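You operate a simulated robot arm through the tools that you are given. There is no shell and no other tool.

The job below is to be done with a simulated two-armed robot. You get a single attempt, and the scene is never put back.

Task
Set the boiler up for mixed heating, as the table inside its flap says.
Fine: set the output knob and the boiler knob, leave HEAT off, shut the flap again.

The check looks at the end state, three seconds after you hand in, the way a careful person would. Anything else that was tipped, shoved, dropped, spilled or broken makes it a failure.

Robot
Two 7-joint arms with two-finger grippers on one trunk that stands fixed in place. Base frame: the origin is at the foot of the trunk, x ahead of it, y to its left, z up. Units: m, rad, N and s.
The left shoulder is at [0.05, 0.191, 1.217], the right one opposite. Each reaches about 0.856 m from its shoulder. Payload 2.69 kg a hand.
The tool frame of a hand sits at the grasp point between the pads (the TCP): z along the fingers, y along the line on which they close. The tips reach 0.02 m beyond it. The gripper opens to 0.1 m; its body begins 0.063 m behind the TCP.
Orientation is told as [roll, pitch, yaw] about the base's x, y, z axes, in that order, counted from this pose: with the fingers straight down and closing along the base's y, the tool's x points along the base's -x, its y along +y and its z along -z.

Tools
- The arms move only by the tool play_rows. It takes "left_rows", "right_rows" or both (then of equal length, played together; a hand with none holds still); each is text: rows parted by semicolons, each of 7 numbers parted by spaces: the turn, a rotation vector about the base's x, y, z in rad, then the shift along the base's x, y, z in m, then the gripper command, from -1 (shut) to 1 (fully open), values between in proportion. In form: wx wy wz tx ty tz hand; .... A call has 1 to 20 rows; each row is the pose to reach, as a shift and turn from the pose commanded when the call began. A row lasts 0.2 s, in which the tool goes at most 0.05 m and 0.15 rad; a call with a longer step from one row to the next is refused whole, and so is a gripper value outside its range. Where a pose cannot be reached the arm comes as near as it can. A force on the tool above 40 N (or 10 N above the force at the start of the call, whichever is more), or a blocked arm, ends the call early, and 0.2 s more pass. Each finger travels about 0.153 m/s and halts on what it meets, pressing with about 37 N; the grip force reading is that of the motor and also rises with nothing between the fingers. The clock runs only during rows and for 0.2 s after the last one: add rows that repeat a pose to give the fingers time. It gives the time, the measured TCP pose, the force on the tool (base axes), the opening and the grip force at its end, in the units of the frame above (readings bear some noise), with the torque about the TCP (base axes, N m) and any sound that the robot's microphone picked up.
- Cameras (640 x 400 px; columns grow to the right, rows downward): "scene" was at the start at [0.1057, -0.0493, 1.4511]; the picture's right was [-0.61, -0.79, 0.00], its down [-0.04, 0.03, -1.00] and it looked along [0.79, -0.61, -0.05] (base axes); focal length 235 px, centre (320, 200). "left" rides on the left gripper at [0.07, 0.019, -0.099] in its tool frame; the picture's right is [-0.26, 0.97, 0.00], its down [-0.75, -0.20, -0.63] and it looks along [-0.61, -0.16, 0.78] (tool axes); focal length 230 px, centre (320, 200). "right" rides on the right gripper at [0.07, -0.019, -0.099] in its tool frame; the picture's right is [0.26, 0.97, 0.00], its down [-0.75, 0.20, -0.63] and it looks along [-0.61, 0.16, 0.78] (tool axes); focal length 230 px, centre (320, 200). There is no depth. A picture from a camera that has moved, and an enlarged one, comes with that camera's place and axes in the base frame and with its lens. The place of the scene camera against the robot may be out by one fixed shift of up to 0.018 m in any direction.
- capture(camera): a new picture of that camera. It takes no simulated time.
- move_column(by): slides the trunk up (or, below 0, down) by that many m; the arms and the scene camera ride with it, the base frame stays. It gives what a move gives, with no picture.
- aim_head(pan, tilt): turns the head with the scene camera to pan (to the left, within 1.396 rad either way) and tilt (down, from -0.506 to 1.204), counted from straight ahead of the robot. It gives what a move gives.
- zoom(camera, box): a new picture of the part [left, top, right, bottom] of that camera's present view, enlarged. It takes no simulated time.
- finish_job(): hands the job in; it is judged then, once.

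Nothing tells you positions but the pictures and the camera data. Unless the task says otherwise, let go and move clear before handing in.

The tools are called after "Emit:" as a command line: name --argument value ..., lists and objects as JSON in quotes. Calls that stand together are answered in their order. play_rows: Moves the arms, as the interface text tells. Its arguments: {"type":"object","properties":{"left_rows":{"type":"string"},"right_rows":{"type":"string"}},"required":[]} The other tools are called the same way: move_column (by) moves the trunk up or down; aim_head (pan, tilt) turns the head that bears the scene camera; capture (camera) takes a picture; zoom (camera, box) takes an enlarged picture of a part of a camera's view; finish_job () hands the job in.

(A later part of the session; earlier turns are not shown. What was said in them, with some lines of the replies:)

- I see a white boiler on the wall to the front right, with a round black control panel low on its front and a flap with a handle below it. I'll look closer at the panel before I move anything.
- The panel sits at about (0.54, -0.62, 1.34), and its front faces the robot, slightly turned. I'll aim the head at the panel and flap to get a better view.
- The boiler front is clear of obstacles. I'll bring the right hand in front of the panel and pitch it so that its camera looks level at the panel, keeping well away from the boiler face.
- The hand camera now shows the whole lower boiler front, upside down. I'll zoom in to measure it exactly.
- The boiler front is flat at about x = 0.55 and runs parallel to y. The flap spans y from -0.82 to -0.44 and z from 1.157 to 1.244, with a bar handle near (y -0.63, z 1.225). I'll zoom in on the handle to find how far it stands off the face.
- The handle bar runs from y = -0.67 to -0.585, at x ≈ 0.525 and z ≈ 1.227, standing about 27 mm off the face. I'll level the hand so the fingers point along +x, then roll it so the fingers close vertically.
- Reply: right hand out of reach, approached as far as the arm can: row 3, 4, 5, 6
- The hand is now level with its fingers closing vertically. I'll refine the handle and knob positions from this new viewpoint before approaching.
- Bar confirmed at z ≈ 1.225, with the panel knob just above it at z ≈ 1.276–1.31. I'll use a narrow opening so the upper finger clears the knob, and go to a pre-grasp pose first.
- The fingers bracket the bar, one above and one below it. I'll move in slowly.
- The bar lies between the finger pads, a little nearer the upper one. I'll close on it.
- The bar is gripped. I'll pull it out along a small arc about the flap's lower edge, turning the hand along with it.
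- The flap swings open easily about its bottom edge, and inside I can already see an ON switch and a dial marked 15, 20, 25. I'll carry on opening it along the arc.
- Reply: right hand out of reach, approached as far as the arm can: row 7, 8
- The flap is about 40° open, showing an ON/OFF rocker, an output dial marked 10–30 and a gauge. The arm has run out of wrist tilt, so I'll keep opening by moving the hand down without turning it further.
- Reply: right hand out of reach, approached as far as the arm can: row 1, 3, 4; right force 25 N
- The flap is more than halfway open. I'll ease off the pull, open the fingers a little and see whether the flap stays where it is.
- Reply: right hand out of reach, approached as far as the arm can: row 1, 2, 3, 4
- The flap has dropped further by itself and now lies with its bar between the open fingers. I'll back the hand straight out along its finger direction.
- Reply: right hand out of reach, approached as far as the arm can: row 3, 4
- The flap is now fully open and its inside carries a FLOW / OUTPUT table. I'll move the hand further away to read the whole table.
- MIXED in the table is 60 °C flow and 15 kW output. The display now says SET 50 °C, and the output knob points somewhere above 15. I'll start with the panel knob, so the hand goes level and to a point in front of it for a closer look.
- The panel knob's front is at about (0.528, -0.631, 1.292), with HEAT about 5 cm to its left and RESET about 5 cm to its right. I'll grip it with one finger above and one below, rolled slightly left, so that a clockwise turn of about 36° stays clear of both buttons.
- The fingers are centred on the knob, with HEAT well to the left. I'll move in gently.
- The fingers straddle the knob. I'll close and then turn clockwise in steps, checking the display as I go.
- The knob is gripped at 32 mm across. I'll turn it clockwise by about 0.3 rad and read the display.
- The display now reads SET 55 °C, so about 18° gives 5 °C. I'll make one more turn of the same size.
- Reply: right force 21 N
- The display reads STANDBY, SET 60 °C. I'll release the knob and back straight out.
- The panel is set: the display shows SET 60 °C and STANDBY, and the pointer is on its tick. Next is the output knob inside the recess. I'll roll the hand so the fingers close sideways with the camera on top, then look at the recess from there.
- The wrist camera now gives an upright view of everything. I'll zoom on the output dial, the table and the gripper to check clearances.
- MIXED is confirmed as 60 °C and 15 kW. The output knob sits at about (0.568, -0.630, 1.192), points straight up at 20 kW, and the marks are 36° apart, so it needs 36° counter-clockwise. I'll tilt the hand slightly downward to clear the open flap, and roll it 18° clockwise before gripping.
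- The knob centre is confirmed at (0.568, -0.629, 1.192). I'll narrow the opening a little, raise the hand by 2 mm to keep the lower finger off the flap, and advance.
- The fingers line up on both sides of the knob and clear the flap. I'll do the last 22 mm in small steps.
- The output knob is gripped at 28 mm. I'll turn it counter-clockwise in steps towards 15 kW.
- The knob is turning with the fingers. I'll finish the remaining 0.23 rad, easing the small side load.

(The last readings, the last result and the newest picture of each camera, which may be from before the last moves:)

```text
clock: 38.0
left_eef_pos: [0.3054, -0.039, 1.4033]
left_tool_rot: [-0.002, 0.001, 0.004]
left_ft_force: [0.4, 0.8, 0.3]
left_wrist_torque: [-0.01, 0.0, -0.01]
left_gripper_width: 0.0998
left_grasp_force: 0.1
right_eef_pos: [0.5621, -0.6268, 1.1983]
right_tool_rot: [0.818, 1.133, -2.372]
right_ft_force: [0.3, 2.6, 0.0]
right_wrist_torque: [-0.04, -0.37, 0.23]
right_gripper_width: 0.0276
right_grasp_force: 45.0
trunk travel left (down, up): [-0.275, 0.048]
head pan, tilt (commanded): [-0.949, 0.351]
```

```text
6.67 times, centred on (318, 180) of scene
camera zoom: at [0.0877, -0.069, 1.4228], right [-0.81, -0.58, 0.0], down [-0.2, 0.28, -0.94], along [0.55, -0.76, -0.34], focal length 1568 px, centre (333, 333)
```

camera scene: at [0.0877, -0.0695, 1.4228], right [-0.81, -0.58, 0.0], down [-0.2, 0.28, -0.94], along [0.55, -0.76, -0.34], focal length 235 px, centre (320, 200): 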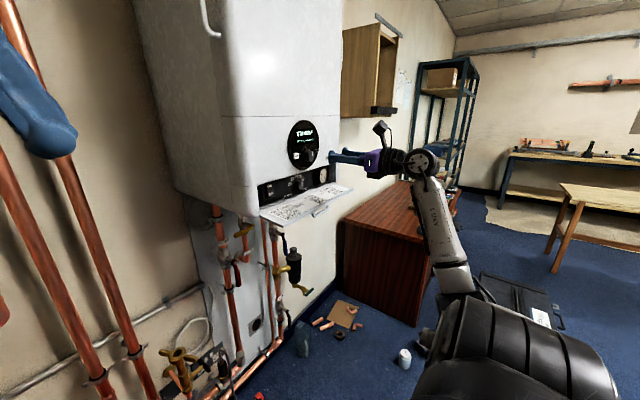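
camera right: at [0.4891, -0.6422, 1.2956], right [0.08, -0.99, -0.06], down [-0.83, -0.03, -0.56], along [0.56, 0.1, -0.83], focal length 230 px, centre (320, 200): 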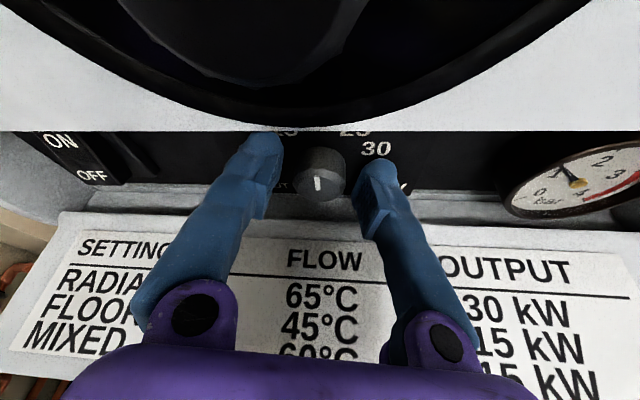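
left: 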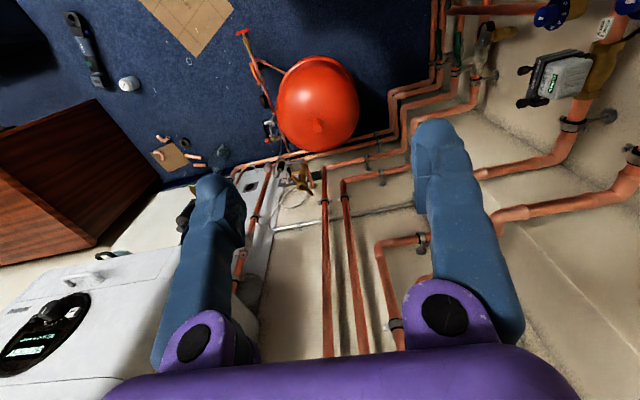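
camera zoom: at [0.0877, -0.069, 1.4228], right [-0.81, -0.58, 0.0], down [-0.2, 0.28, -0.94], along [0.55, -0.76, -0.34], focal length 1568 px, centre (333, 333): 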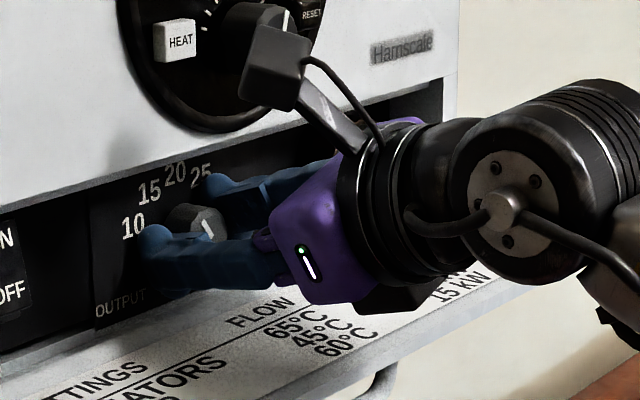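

The turn is complete. I'll open the fingers, back straight out, and check the pointer.

Emit:
play_rows --right_rows "0 0 0 0 0 0 -0.4; 0 0 0 0 0 0 -0.12; 0 0 0 -0.01 0 0 -0.12; 0 0 0 -0.025 0 0 -0.12; 0 0 0 -0.045 0 0 -0.12; 0 0 0 -0.065 0 0 -0.12; 0 0 0 -0.085 0 0 -0.12; 0 0 0 -0.1 0 0 -0.12"

Emit:
capture --camera "right"

Emit:
zoom --camera "right" --box '[250, 20, 410, 120]'

Emit:
zoom --camera "scene" --box '[270, 150, 366, 210]'

```text
clock: 39.8
left_eef_pos: [0.3049, -0.0401, 1.4012]
left_tool_rot: [-0.003, 0.001, 0.0]
left_ft_force: [0.3, 0.5, 0.4]
left_wrist_torque: [0.02, 0.0, -0.02]
left_gripper_width: 0.1
left_grasp_force: 0.0
right_eef_pos: [0.4619, -0.6292, 1.2001]
right_tool_rot: [0.822, 1.133, -2.37]
right_ft_force: [0.3, -0.1, 0.6]
right_wrist_torque: [0.0, -0.04, 0.05]
right_gripper_width: 0.0439
right_grasp_force: 0.1
trunk travel left (down, up): [-0.275, 0.048]
head pan, tilt (commanded): [-0.949, 0.351]
```

```text
taken
camera right: at [0.389, -0.5809, 1.2855], right [0.08, -0.84, 0.53], down [-0.83, -0.35, -0.44], along [0.56, -0.41, -0.72], focal length 230 px, centre (320, 200)
```

right: 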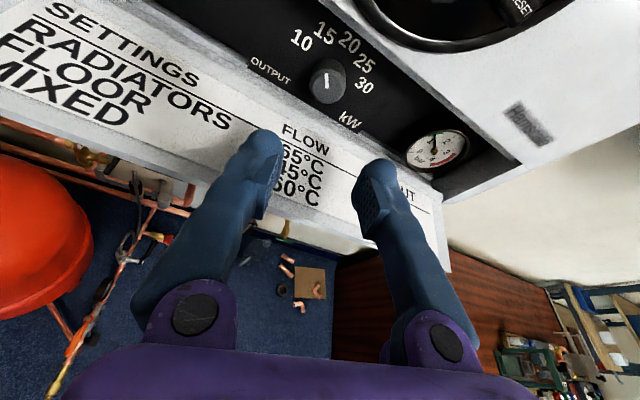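

```text
4.00 times, centred on (330, 70) of right
camera zoom: at [0.389, -0.5809, 1.2855], right [0.08, -0.84, 0.53], down [-0.83, -0.35, -0.44], along [0.56, -0.41, -0.72], focal length 920 px, centre (280, 720)
```

zoom: 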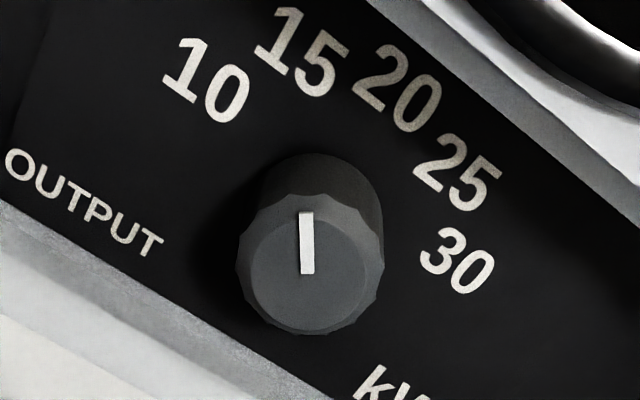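

```text
6.67 times, centred on (318, 180) of scene
camera zoom: at [0.0875, -0.0695, 1.4228], right [-0.81, -0.58, 0.0], down [-0.2, 0.28, -0.94], along [0.55, -0.76, -0.34], focal length 1568 px, centre (333, 333)
```

zoom: 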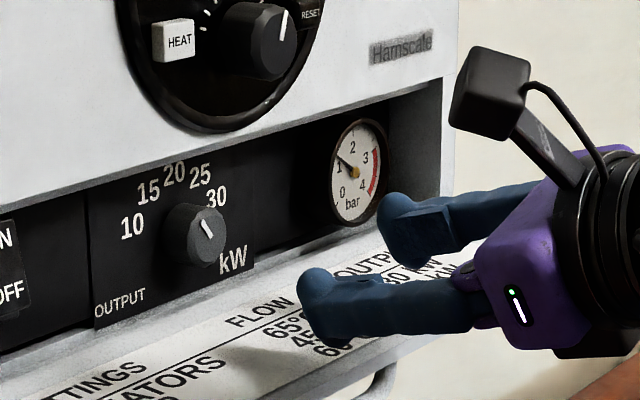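

The pointer now sits on 15 kW; I measure about 35.5° left of top against the 36° mark. Next I'll close the flap, so I'll withdraw, level the hand and close the fingers to use them as a pusher.

Emit:
play_rows --right_rows "0.08 0 0 -0.02 0 0.002 -0.12; 0.16 0 0 -0.04 0 0.004 -0.3; 0.24 0 0 -0.055 0.01 0.006 -0.6; 0.314 0 0 -0.065 0.02 0.006 -1; 0.314 0 0 -0.065 0.035 0.006 -1"

Emit:
play_rows --right_rows "0 -0.08 0 0 0.015 -0.015 -1; 0 -0.16 0 0 0.03 -0.03 -1; 0 -0.24 0 0 0.045 -0.045 -1; 0 -0.31 0 0 0.06 -0.06 -1; 0 -0.31 0 0 0.064 -0.085 -1; 0 -0.31 0 0 0.064 -0.1 -1"

Emit:
capture --camera "right"

Emit:
capture --camera "scene"

Emit:
zoom --camera "scene" --box '[256, 150, 400, 240]'

```text
clock: 41.0
left_eef_pos: [0.3073, -0.0398, 1.4023]
left_tool_rot: [-0.003, -0.001, 0.001]
left_ft_force: [0.7, 0.1, -0.1]
left_wrist_torque: [0.01, 0.0, 0.0]
left_gripper_width: 0.1001
left_grasp_force: 0.0
right_eef_pos: [0.3972, -0.5931, 1.2061]
right_tool_rot: [-0.002, 1.262, 3.14]
right_ft_force: [-0.2, 0.7, 0.0]
right_wrist_torque: [-0.02, -0.02, -0.01]
right_gripper_width: 0.0
right_grasp_force: 29.3
trunk travel left (down, up): [-0.275, 0.048]
head pan, tilt (commanded): [-0.949, 0.351]
```

```text
clock: 42.4
left_eef_pos: [0.3064, -0.0385, 1.4017]
left_tool_rot: [-0.001, 0.001, 0.001]
left_ft_force: [-0.4, 0.9, -0.3]
left_wrist_torque: [0.0, 0.03, 0.0]
left_gripper_width: 0.0996
left_grasp_force: 0.0
right_eef_pos: [0.3985, -0.5304, 1.1067]
right_tool_rot: [2.904, 1.568, -0.239]
right_ft_force: [0.2, 0.4, 0.1]
right_wrist_torque: [0.03, 0.02, -0.03]
right_gripper_width: 0.0
right_grasp_force: 28.9
trunk travel left (down, up): [-0.275, 0.048]
head pan, tilt (commanded): [-0.949, 0.351]
```

```text
taken
camera right: at [0.2994, -0.5109, 1.1752], right [0.0, -0.97, 0.26], down [-0.63, -0.2, -0.75], along [0.78, -0.16, -0.61], focal length 230 px, centre (320, 200)
```

right: 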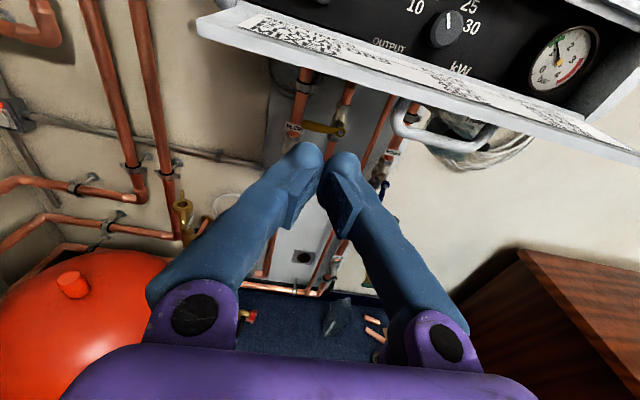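

```text
taken
camera scene: at [0.0877, -0.0695, 1.4228], right [-0.81, -0.58, 0.0], down [-0.2, 0.28, -0.94], along [0.55, -0.76, -0.34], focal length 235 px, centre (320, 200)
```

scene: 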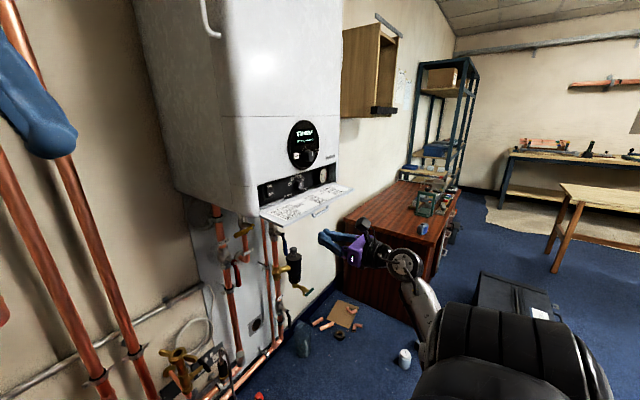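

```text
4.44 times, centred on (328, 195) of scene
camera zoom: at [0.0877, -0.0695, 1.4228], right [-0.81, -0.58, 0.0], down [-0.2, 0.28, -0.94], along [0.55, -0.76, -0.34], focal length 1045 px, centre (284, 222)
```

zoom: 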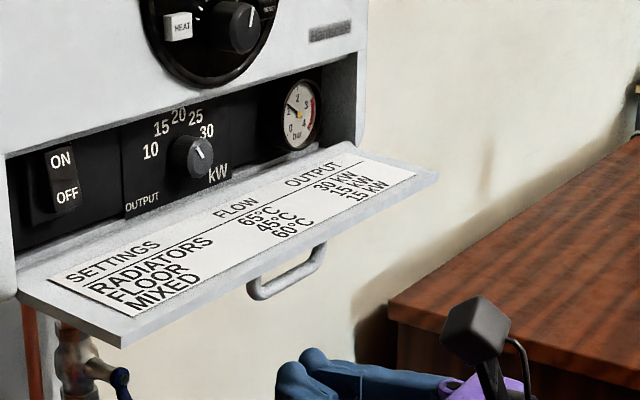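

The area under the flap is clear. I'll slide the closed fingertips under the flap to the left of its handle.

Emit:
play_rows --right_rows "0 0 0 0.02 0 0 -1; 0 0 0 0.045 0 0 -1; 0 0 0 0.07 0 0 -1; 0 0 0 0.092 0 0 -1"

Emit:
capture --camera "right"

Emit:
zoom --camera "scene" --box '[256, 150, 400, 240]'

```text
clock: 43.4
left_eef_pos: [0.3074, -0.0389, 1.4019]
left_tool_rot: [-0.002, 0.0, 0.001]
left_ft_force: [0.7, 0.0, 0.2]
left_wrist_torque: [0.03, 0.0, 0.01]
left_gripper_width: 0.0999
left_grasp_force: 0.1
right_eef_pos: [0.4903, -0.5313, 1.1045]
right_tool_rot: [-3.141, 1.569, -0.001]
right_ft_force: [0.6, 0.6, 0.1]
right_wrist_torque: [-0.01, -0.01, -0.03]
right_gripper_width: 0.0
right_grasp_force: 29.6
trunk travel left (down, up): [-0.275, 0.048]
head pan, tilt (commanded): [-0.949, 0.351]
```

```text
taken
camera right: at [0.3921, -0.5118, 1.1742], right [0.0, -0.97, 0.26], down [-0.63, -0.2, -0.75], along [0.78, -0.16, -0.61], focal length 230 px, centre (320, 200)
```

right: 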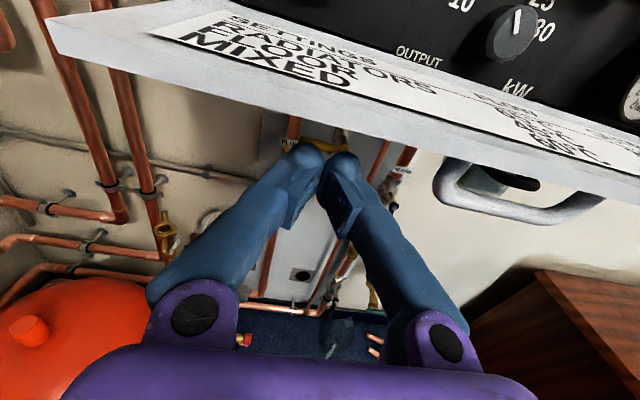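

```text
4.44 times, centred on (328, 195) of scene
camera zoom: at [0.088, -0.0696, 1.4227], right [-0.81, -0.58, 0.0], down [-0.2, 0.28, -0.94], along [0.55, -0.76, -0.34], focal length 1045 px, centre (284, 222)
```

zoom: 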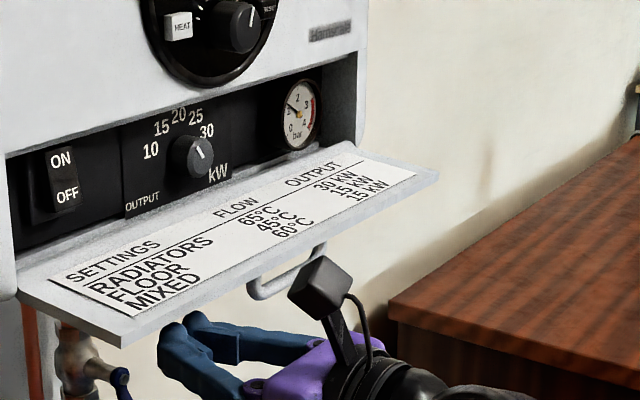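

The fingertips are under the flap and clear of the handle. I'll lift it along its arc to about halfway and check.

Emit:
play_rows --right_rows "0 0 0 0 0 0.015 -1; 0 0 0 0 0 0.03 -1; 0 0 0 -0.002 0 0.039 -1; 0 0 0 -0.003 0 0.048 -1; 0 0 0 -0.003 0 0.057 -1; 0 0 0 -0.002 0 0.065 -1; 0 0 0 0 0 0.073 -1; 0 0 0 0.003 0 0.08 -1"

Emit:
capture --camera "right"

Emit:
zoom --camera "scene" --box '[256, 150, 400, 240]'

```text
clock: 45.2
left_eef_pos: [0.3067, -0.0395, 1.4039]
left_tool_rot: [0.0, 0.0, 0.001]
left_ft_force: [-0.6, -0.2, -0.3]
left_wrist_torque: [-0.02, 0.02, 0.0]
left_gripper_width: 0.1
left_grasp_force: 0.1
right_eef_pos: [0.492, -0.53, 1.1841]
right_tool_rot: [3.001, 1.567, -0.143]
right_ft_force: [0.0, -0.3, -0.5]
right_wrist_torque: [-0.01, 0.02, 0.01]
right_gripper_width: 0.006
right_grasp_force: 29.7
trunk travel left (down, up): [-0.275, 0.048]
head pan, tilt (commanded): [-0.949, 0.351]
```

```text
taken
camera right: at [0.3933, -0.5107, 1.2539], right [0.0, -0.97, 0.26], down [-0.63, -0.2, -0.75], along [0.78, -0.16, -0.61], focal length 230 px, centre (320, 200)
```

right: 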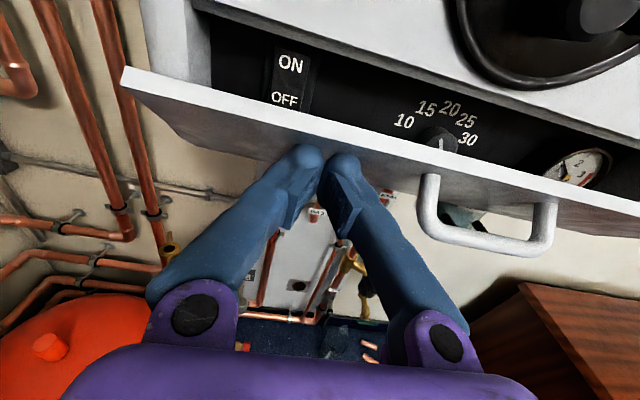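

```text
4.44 times, centred on (328, 195) of scene
camera zoom: at [0.0877, -0.0695, 1.4228], right [-0.81, -0.58, 0.0], down [-0.2, 0.28, -0.94], along [0.55, -0.76, -0.34], focal length 1045 px, centre (284, 222)
```

zoom: 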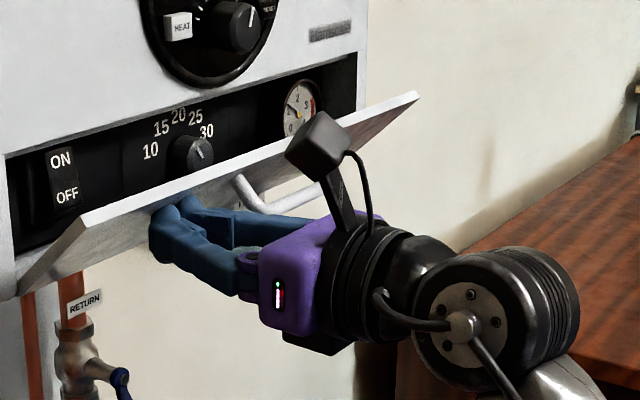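

The flap is riding on the fingertips about halfway up. I'll continue the arc until it meets the boiler front, then push lightly.

Emit:
play_rows --right_rows "0 0 0 0.005 0 0.007 -1; 0 0 0 0.01 0 0.014 -1; 0 0 0 0.014 0 0.018 -1; 0 0 0 0.018 0 0.022 -1; 0 0 0 0.0225 0 0.025 -1; 0 0 0 0.027 0 0.028 -1; 0 0 0 0.032 0 0.03 -1; 0 0 0 0.036 0 0.032 -1"

Emit:
capture --camera "right"

Emit:
zoom --camera "scene" --box '[256, 150, 400, 240]'

```text
clock: 47.0
left_eef_pos: [0.3061, -0.0385, 1.403]
left_tool_rot: [-0.001, 0.0, 0.002]
left_ft_force: [-0.1, 0.3, 0.5]
left_wrist_torque: [0.0, -0.01, -0.02]
left_gripper_width: 0.0998
left_grasp_force: 0.0
right_eef_pos: [0.5279, -0.5313, 1.2166]
right_tool_rot: [2.951, 1.567, -0.193]
right_ft_force: [0.0, -0.1, 0.5]
right_wrist_torque: [0.03, 0.01, 0.0]
right_gripper_width: 0.0
right_grasp_force: 29.2
trunk travel left (down, up): [-0.275, 0.048]
head pan, tilt (commanded): [-0.949, 0.351]
```

```text
taken
camera right: at [0.4289, -0.5113, 1.2867], right [0.0, -0.97, 0.26], down [-0.63, -0.2, -0.75], along [0.78, -0.16, -0.61], focal length 230 px, centre (320, 200)
```

right: 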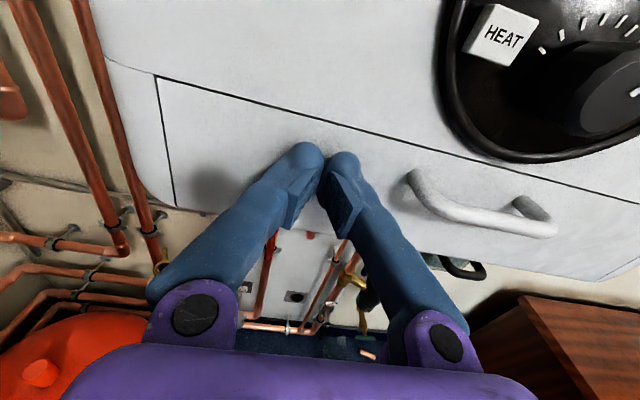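

```text
4.44 times, centred on (328, 195) of scene
camera zoom: at [0.0878, -0.0695, 1.4228], right [-0.81, -0.58, 0.0], down [-0.2, 0.28, -0.94], along [0.55, -0.76, -0.34], focal length 1045 px, centre (284, 222)
```

zoom: 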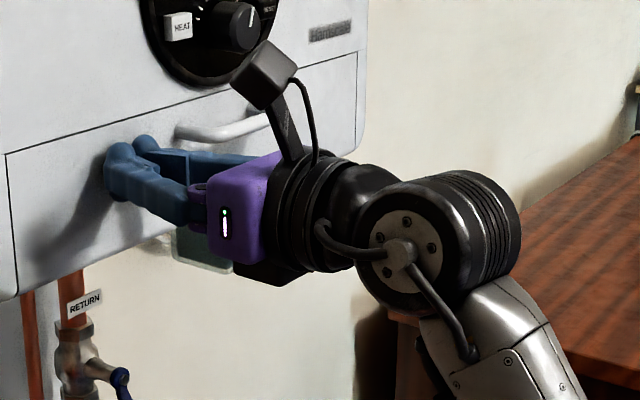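

The flap looks flush with the front. I'll give it a small extra push to be sure it is home, then check the seams.

Emit:
play_rows --right_rows "0 0 0 0.003 0 0 -1; 0 0 0 0.005 0 0 -1; 0 0 0 0.006 0 0 -1"

Emit:
zoom --camera "right" --box '[90, 50, 410, 250]'

```text
clock: 47.8
left_eef_pos: [0.3049, -0.0386, 1.402]
left_tool_rot: [-0.002, -0.002, 0.002]
left_ft_force: [-0.6, 1.6, 0.3]
left_wrist_torque: [0.02, 0.02, 0.01]
left_gripper_width: 0.1001
left_grasp_force: 0.0
right_eef_pos: [0.5337, -0.5327, 1.2173]
right_tool_rot: [-3.029, 1.57, 0.111]
right_ft_force: [-5.4, 0.1, -1.9]
right_wrist_torque: [-0.04, 0.06, 0.02]
right_gripper_width: 0.0061
right_grasp_force: 30.0
trunk travel left (down, up): [-0.275, 0.048]
head pan, tilt (commanded): [-0.949, 0.351]
```

```text
2.00 times, centred on (250, 150) of right
camera zoom: at [0.4349, -0.5117, 1.2868], right [0.0, -0.97, 0.26], down [-0.63, -0.2, -0.75], along [0.78, -0.16, -0.61], focal length 460 px, centre (460, 300)
```

zoom: 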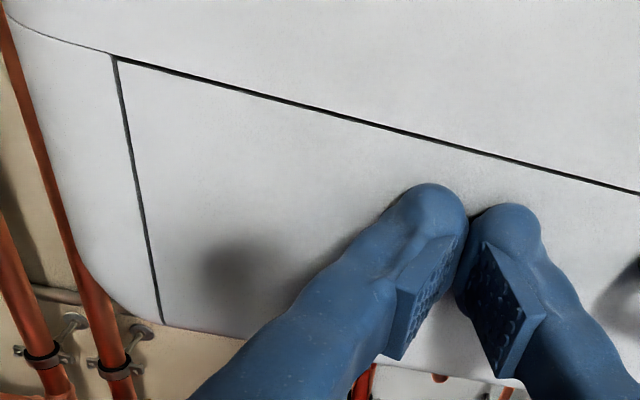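

It's flush and resists with about 5 N. I'll back the hand away and see whether the flap stays shut.

Emit:
play_rows --right_rows "0 0 0 -0.006 0 0 -1; 0 0 0 -0.015 0 0 -1; 0 0 0 -0.03 0 0 -1; 0 0 0 -0.06 0 0 -1; 0 0 0 -0.09 0 0 -1; 0 0 0 -0.12 0 0 -1; 0 0 0 -0.14 0 0 -1; 0 0 0 -0.14 0 0 -1"

Emit:
capture --camera "right"

Emit:
capture --camera "scene"

Emit:
zoom --camera "scene" --box '[230, 110, 374, 220]'

```text
clock: 49.6
left_eef_pos: [0.3053, -0.0389, 1.4019]
left_tool_rot: [-0.001, 0.002, 0.003]
left_ft_force: [-0.2, -0.3, -0.4]
left_wrist_torque: [0.01, -0.03, 0.0]
left_gripper_width: 0.1
left_grasp_force: 0.0
right_eef_pos: [0.3945, -0.5319, 1.2155]
right_tool_rot: [2.946, 1.569, -0.198]
right_ft_force: [-1.0, 0.1, 0.3]
right_wrist_torque: [-0.02, -0.01, -0.02]
right_gripper_width: 0.0
right_grasp_force: 29.8
trunk travel left (down, up): [-0.275, 0.048]
head pan, tilt (commanded): [-0.949, 0.351]
```

```text
taken
camera right: at [0.2959, -0.5114, 1.2851], right [0.0, -0.97, 0.26], down [-0.63, -0.2, -0.75], along [0.78, -0.16, -0.61], focal length 230 px, centre (320, 200)
```

right: 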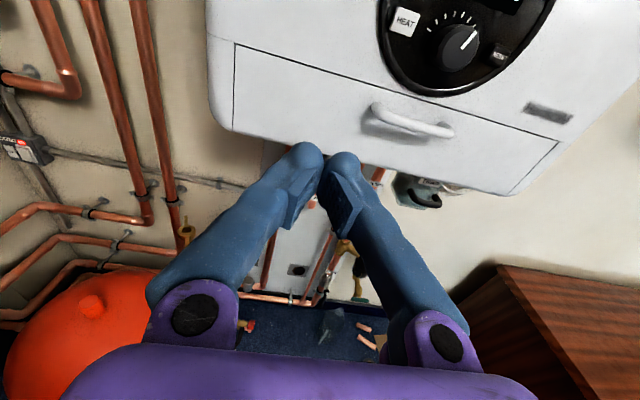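

```text
taken
camera scene: at [0.0878, -0.0695, 1.4228], right [-0.81, -0.58, 0.0], down [-0.2, 0.28, -0.94], along [0.55, -0.76, -0.34], focal length 235 px, centre (320, 200)
```

scene: 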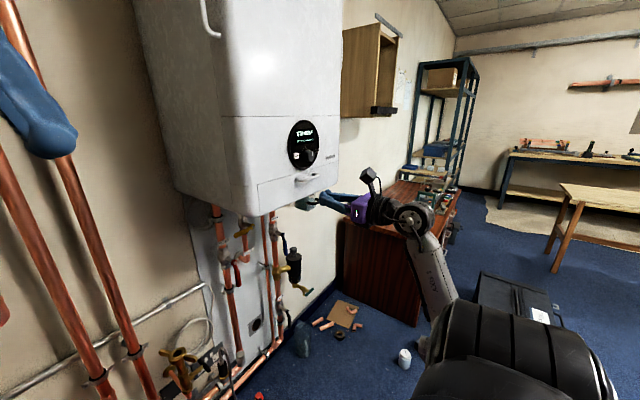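

```text
3.64 times, centred on (302, 165) of scene
camera zoom: at [0.0878, -0.0695, 1.4228], right [-0.81, -0.58, 0.0], down [-0.2, 0.28, -0.94], along [0.55, -0.76, -0.34], focal length 855 px, centre (386, 327)
```

zoom: 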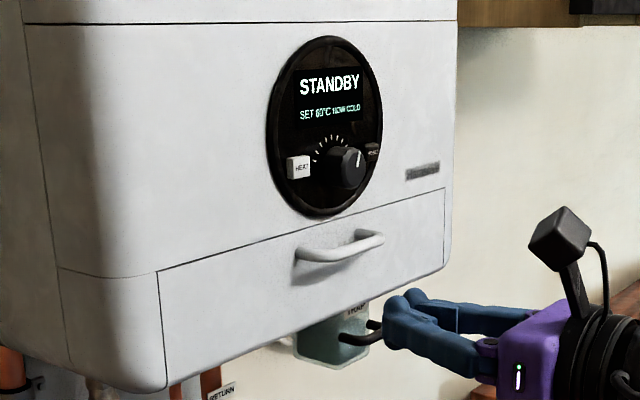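

The flap stays shut. I'll do a final check of the display and surroundings, and move the hand a little further away.

Emit:
play_rows --right_rows "0 0 0 0 0.02 0.01 -0.5; 0 0 0 0 0.04 0.02 0; 0 0 0 0 0.06 0.03 0; 0 0 0 0 0.06 0.03 0; 0 0 0 0 0.06 0.03 0; 0 0 0 0 0.06 0.03 0"

Emit:
zoom --camera "scene" --box '[270, 110, 350, 160]'

Emit:
zoom --camera "scene" --box '[240, 150, 352, 220]'

Emit:
zoom --camera "right" --box '[200, 0, 640, 240]'

```text
clock: 51.0
left_eef_pos: [0.3053, -0.0398, 1.4017]
left_tool_rot: [-0.002, 0.001, 0.002]
left_ft_force: [-0.8, 0.1, 0.3]
left_wrist_torque: [-0.01, 0.01, 0.0]
left_gripper_width: 0.0999
left_grasp_force: 0.1
right_eef_pos: [0.3953, -0.472, 1.2449]
right_tool_rot: [-3.088, 1.571, 0.053]
right_ft_force: [0.3, -0.1, 0.3]
right_wrist_torque: [-0.05, -0.01, -0.01]
right_gripper_width: 0.0501
right_grasp_force: 0.1
trunk travel left (down, up): [-0.275, 0.048]
head pan, tilt (commanded): [-0.949, 0.351]
```

```text
8.00 times, centred on (310, 135) of scene
camera zoom: at [0.0877, -0.0696, 1.4228], right [-0.81, -0.58, 0.0], down [-0.2, 0.28, -0.94], along [0.55, -0.76, -0.34], focal length 1882 px, centre (400, 720)
```

zoom: 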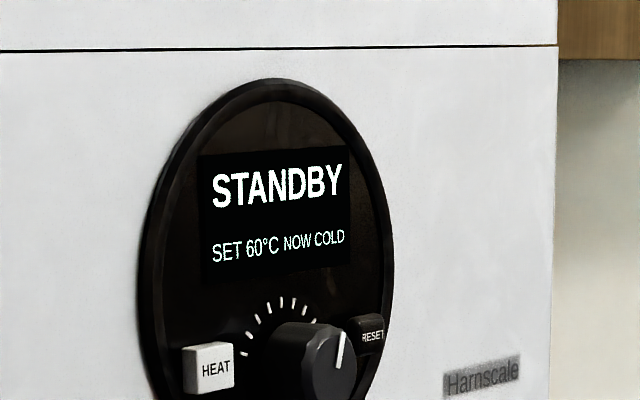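

```text
5.71 times, centred on (296, 185) of scene
camera zoom: at [0.0877, -0.0696, 1.4228], right [-0.81, -0.58, 0.0], down [-0.2, 0.28, -0.94], along [0.55, -0.76, -0.34], focal length 1344 px, centre (457, 286)
```

zoom: 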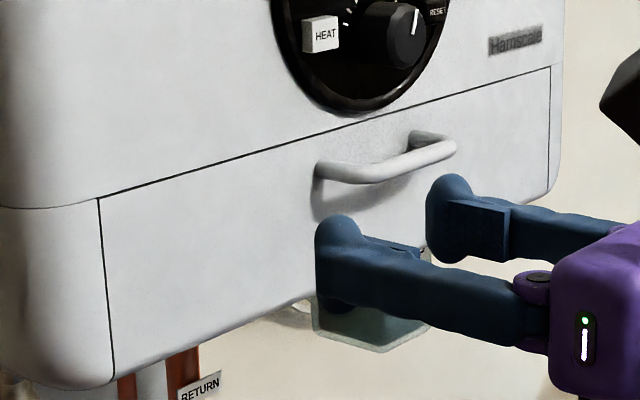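

```text
1.45 times, centred on (420, 120) of right
camera zoom: at [0.296, -0.4517, 1.3151], right [0.0, -0.97, 0.26], down [-0.63, -0.2, -0.75], along [0.78, -0.16, -0.61], focal length 335 px, centre (174, 316)
```

zoom: 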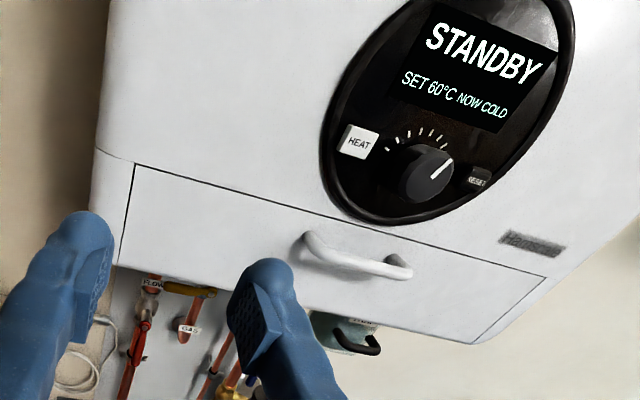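

The display reads STANDBY with SET 60 °C, so HEAT is still off. The output knob is on 15 kW, the flap is shut flush, and both hands are clear. I'm handing the job in.

Emit:
finish_job

```text
The job is handed in.
```

The boiler is set for mixed heating as the flap table says, and I've handed the job in; the check's result isn't back yet.

- **Boiler knob:** moved from 50 °C to 60 °C. The display reads SET 60 °C.
- **Output knob:** moved from 20 kW to 15 kW. The pointer sat on the 15 mark when I checked it with the flap still open.
- **HEAT:** not pressed. The display still says STANDBY.
- **Flap:** pushed shut, flush with the front, and it stayed closed after I let go.

I saw nothing else moved or knocked, and both hands were clear of the boiler at the end.
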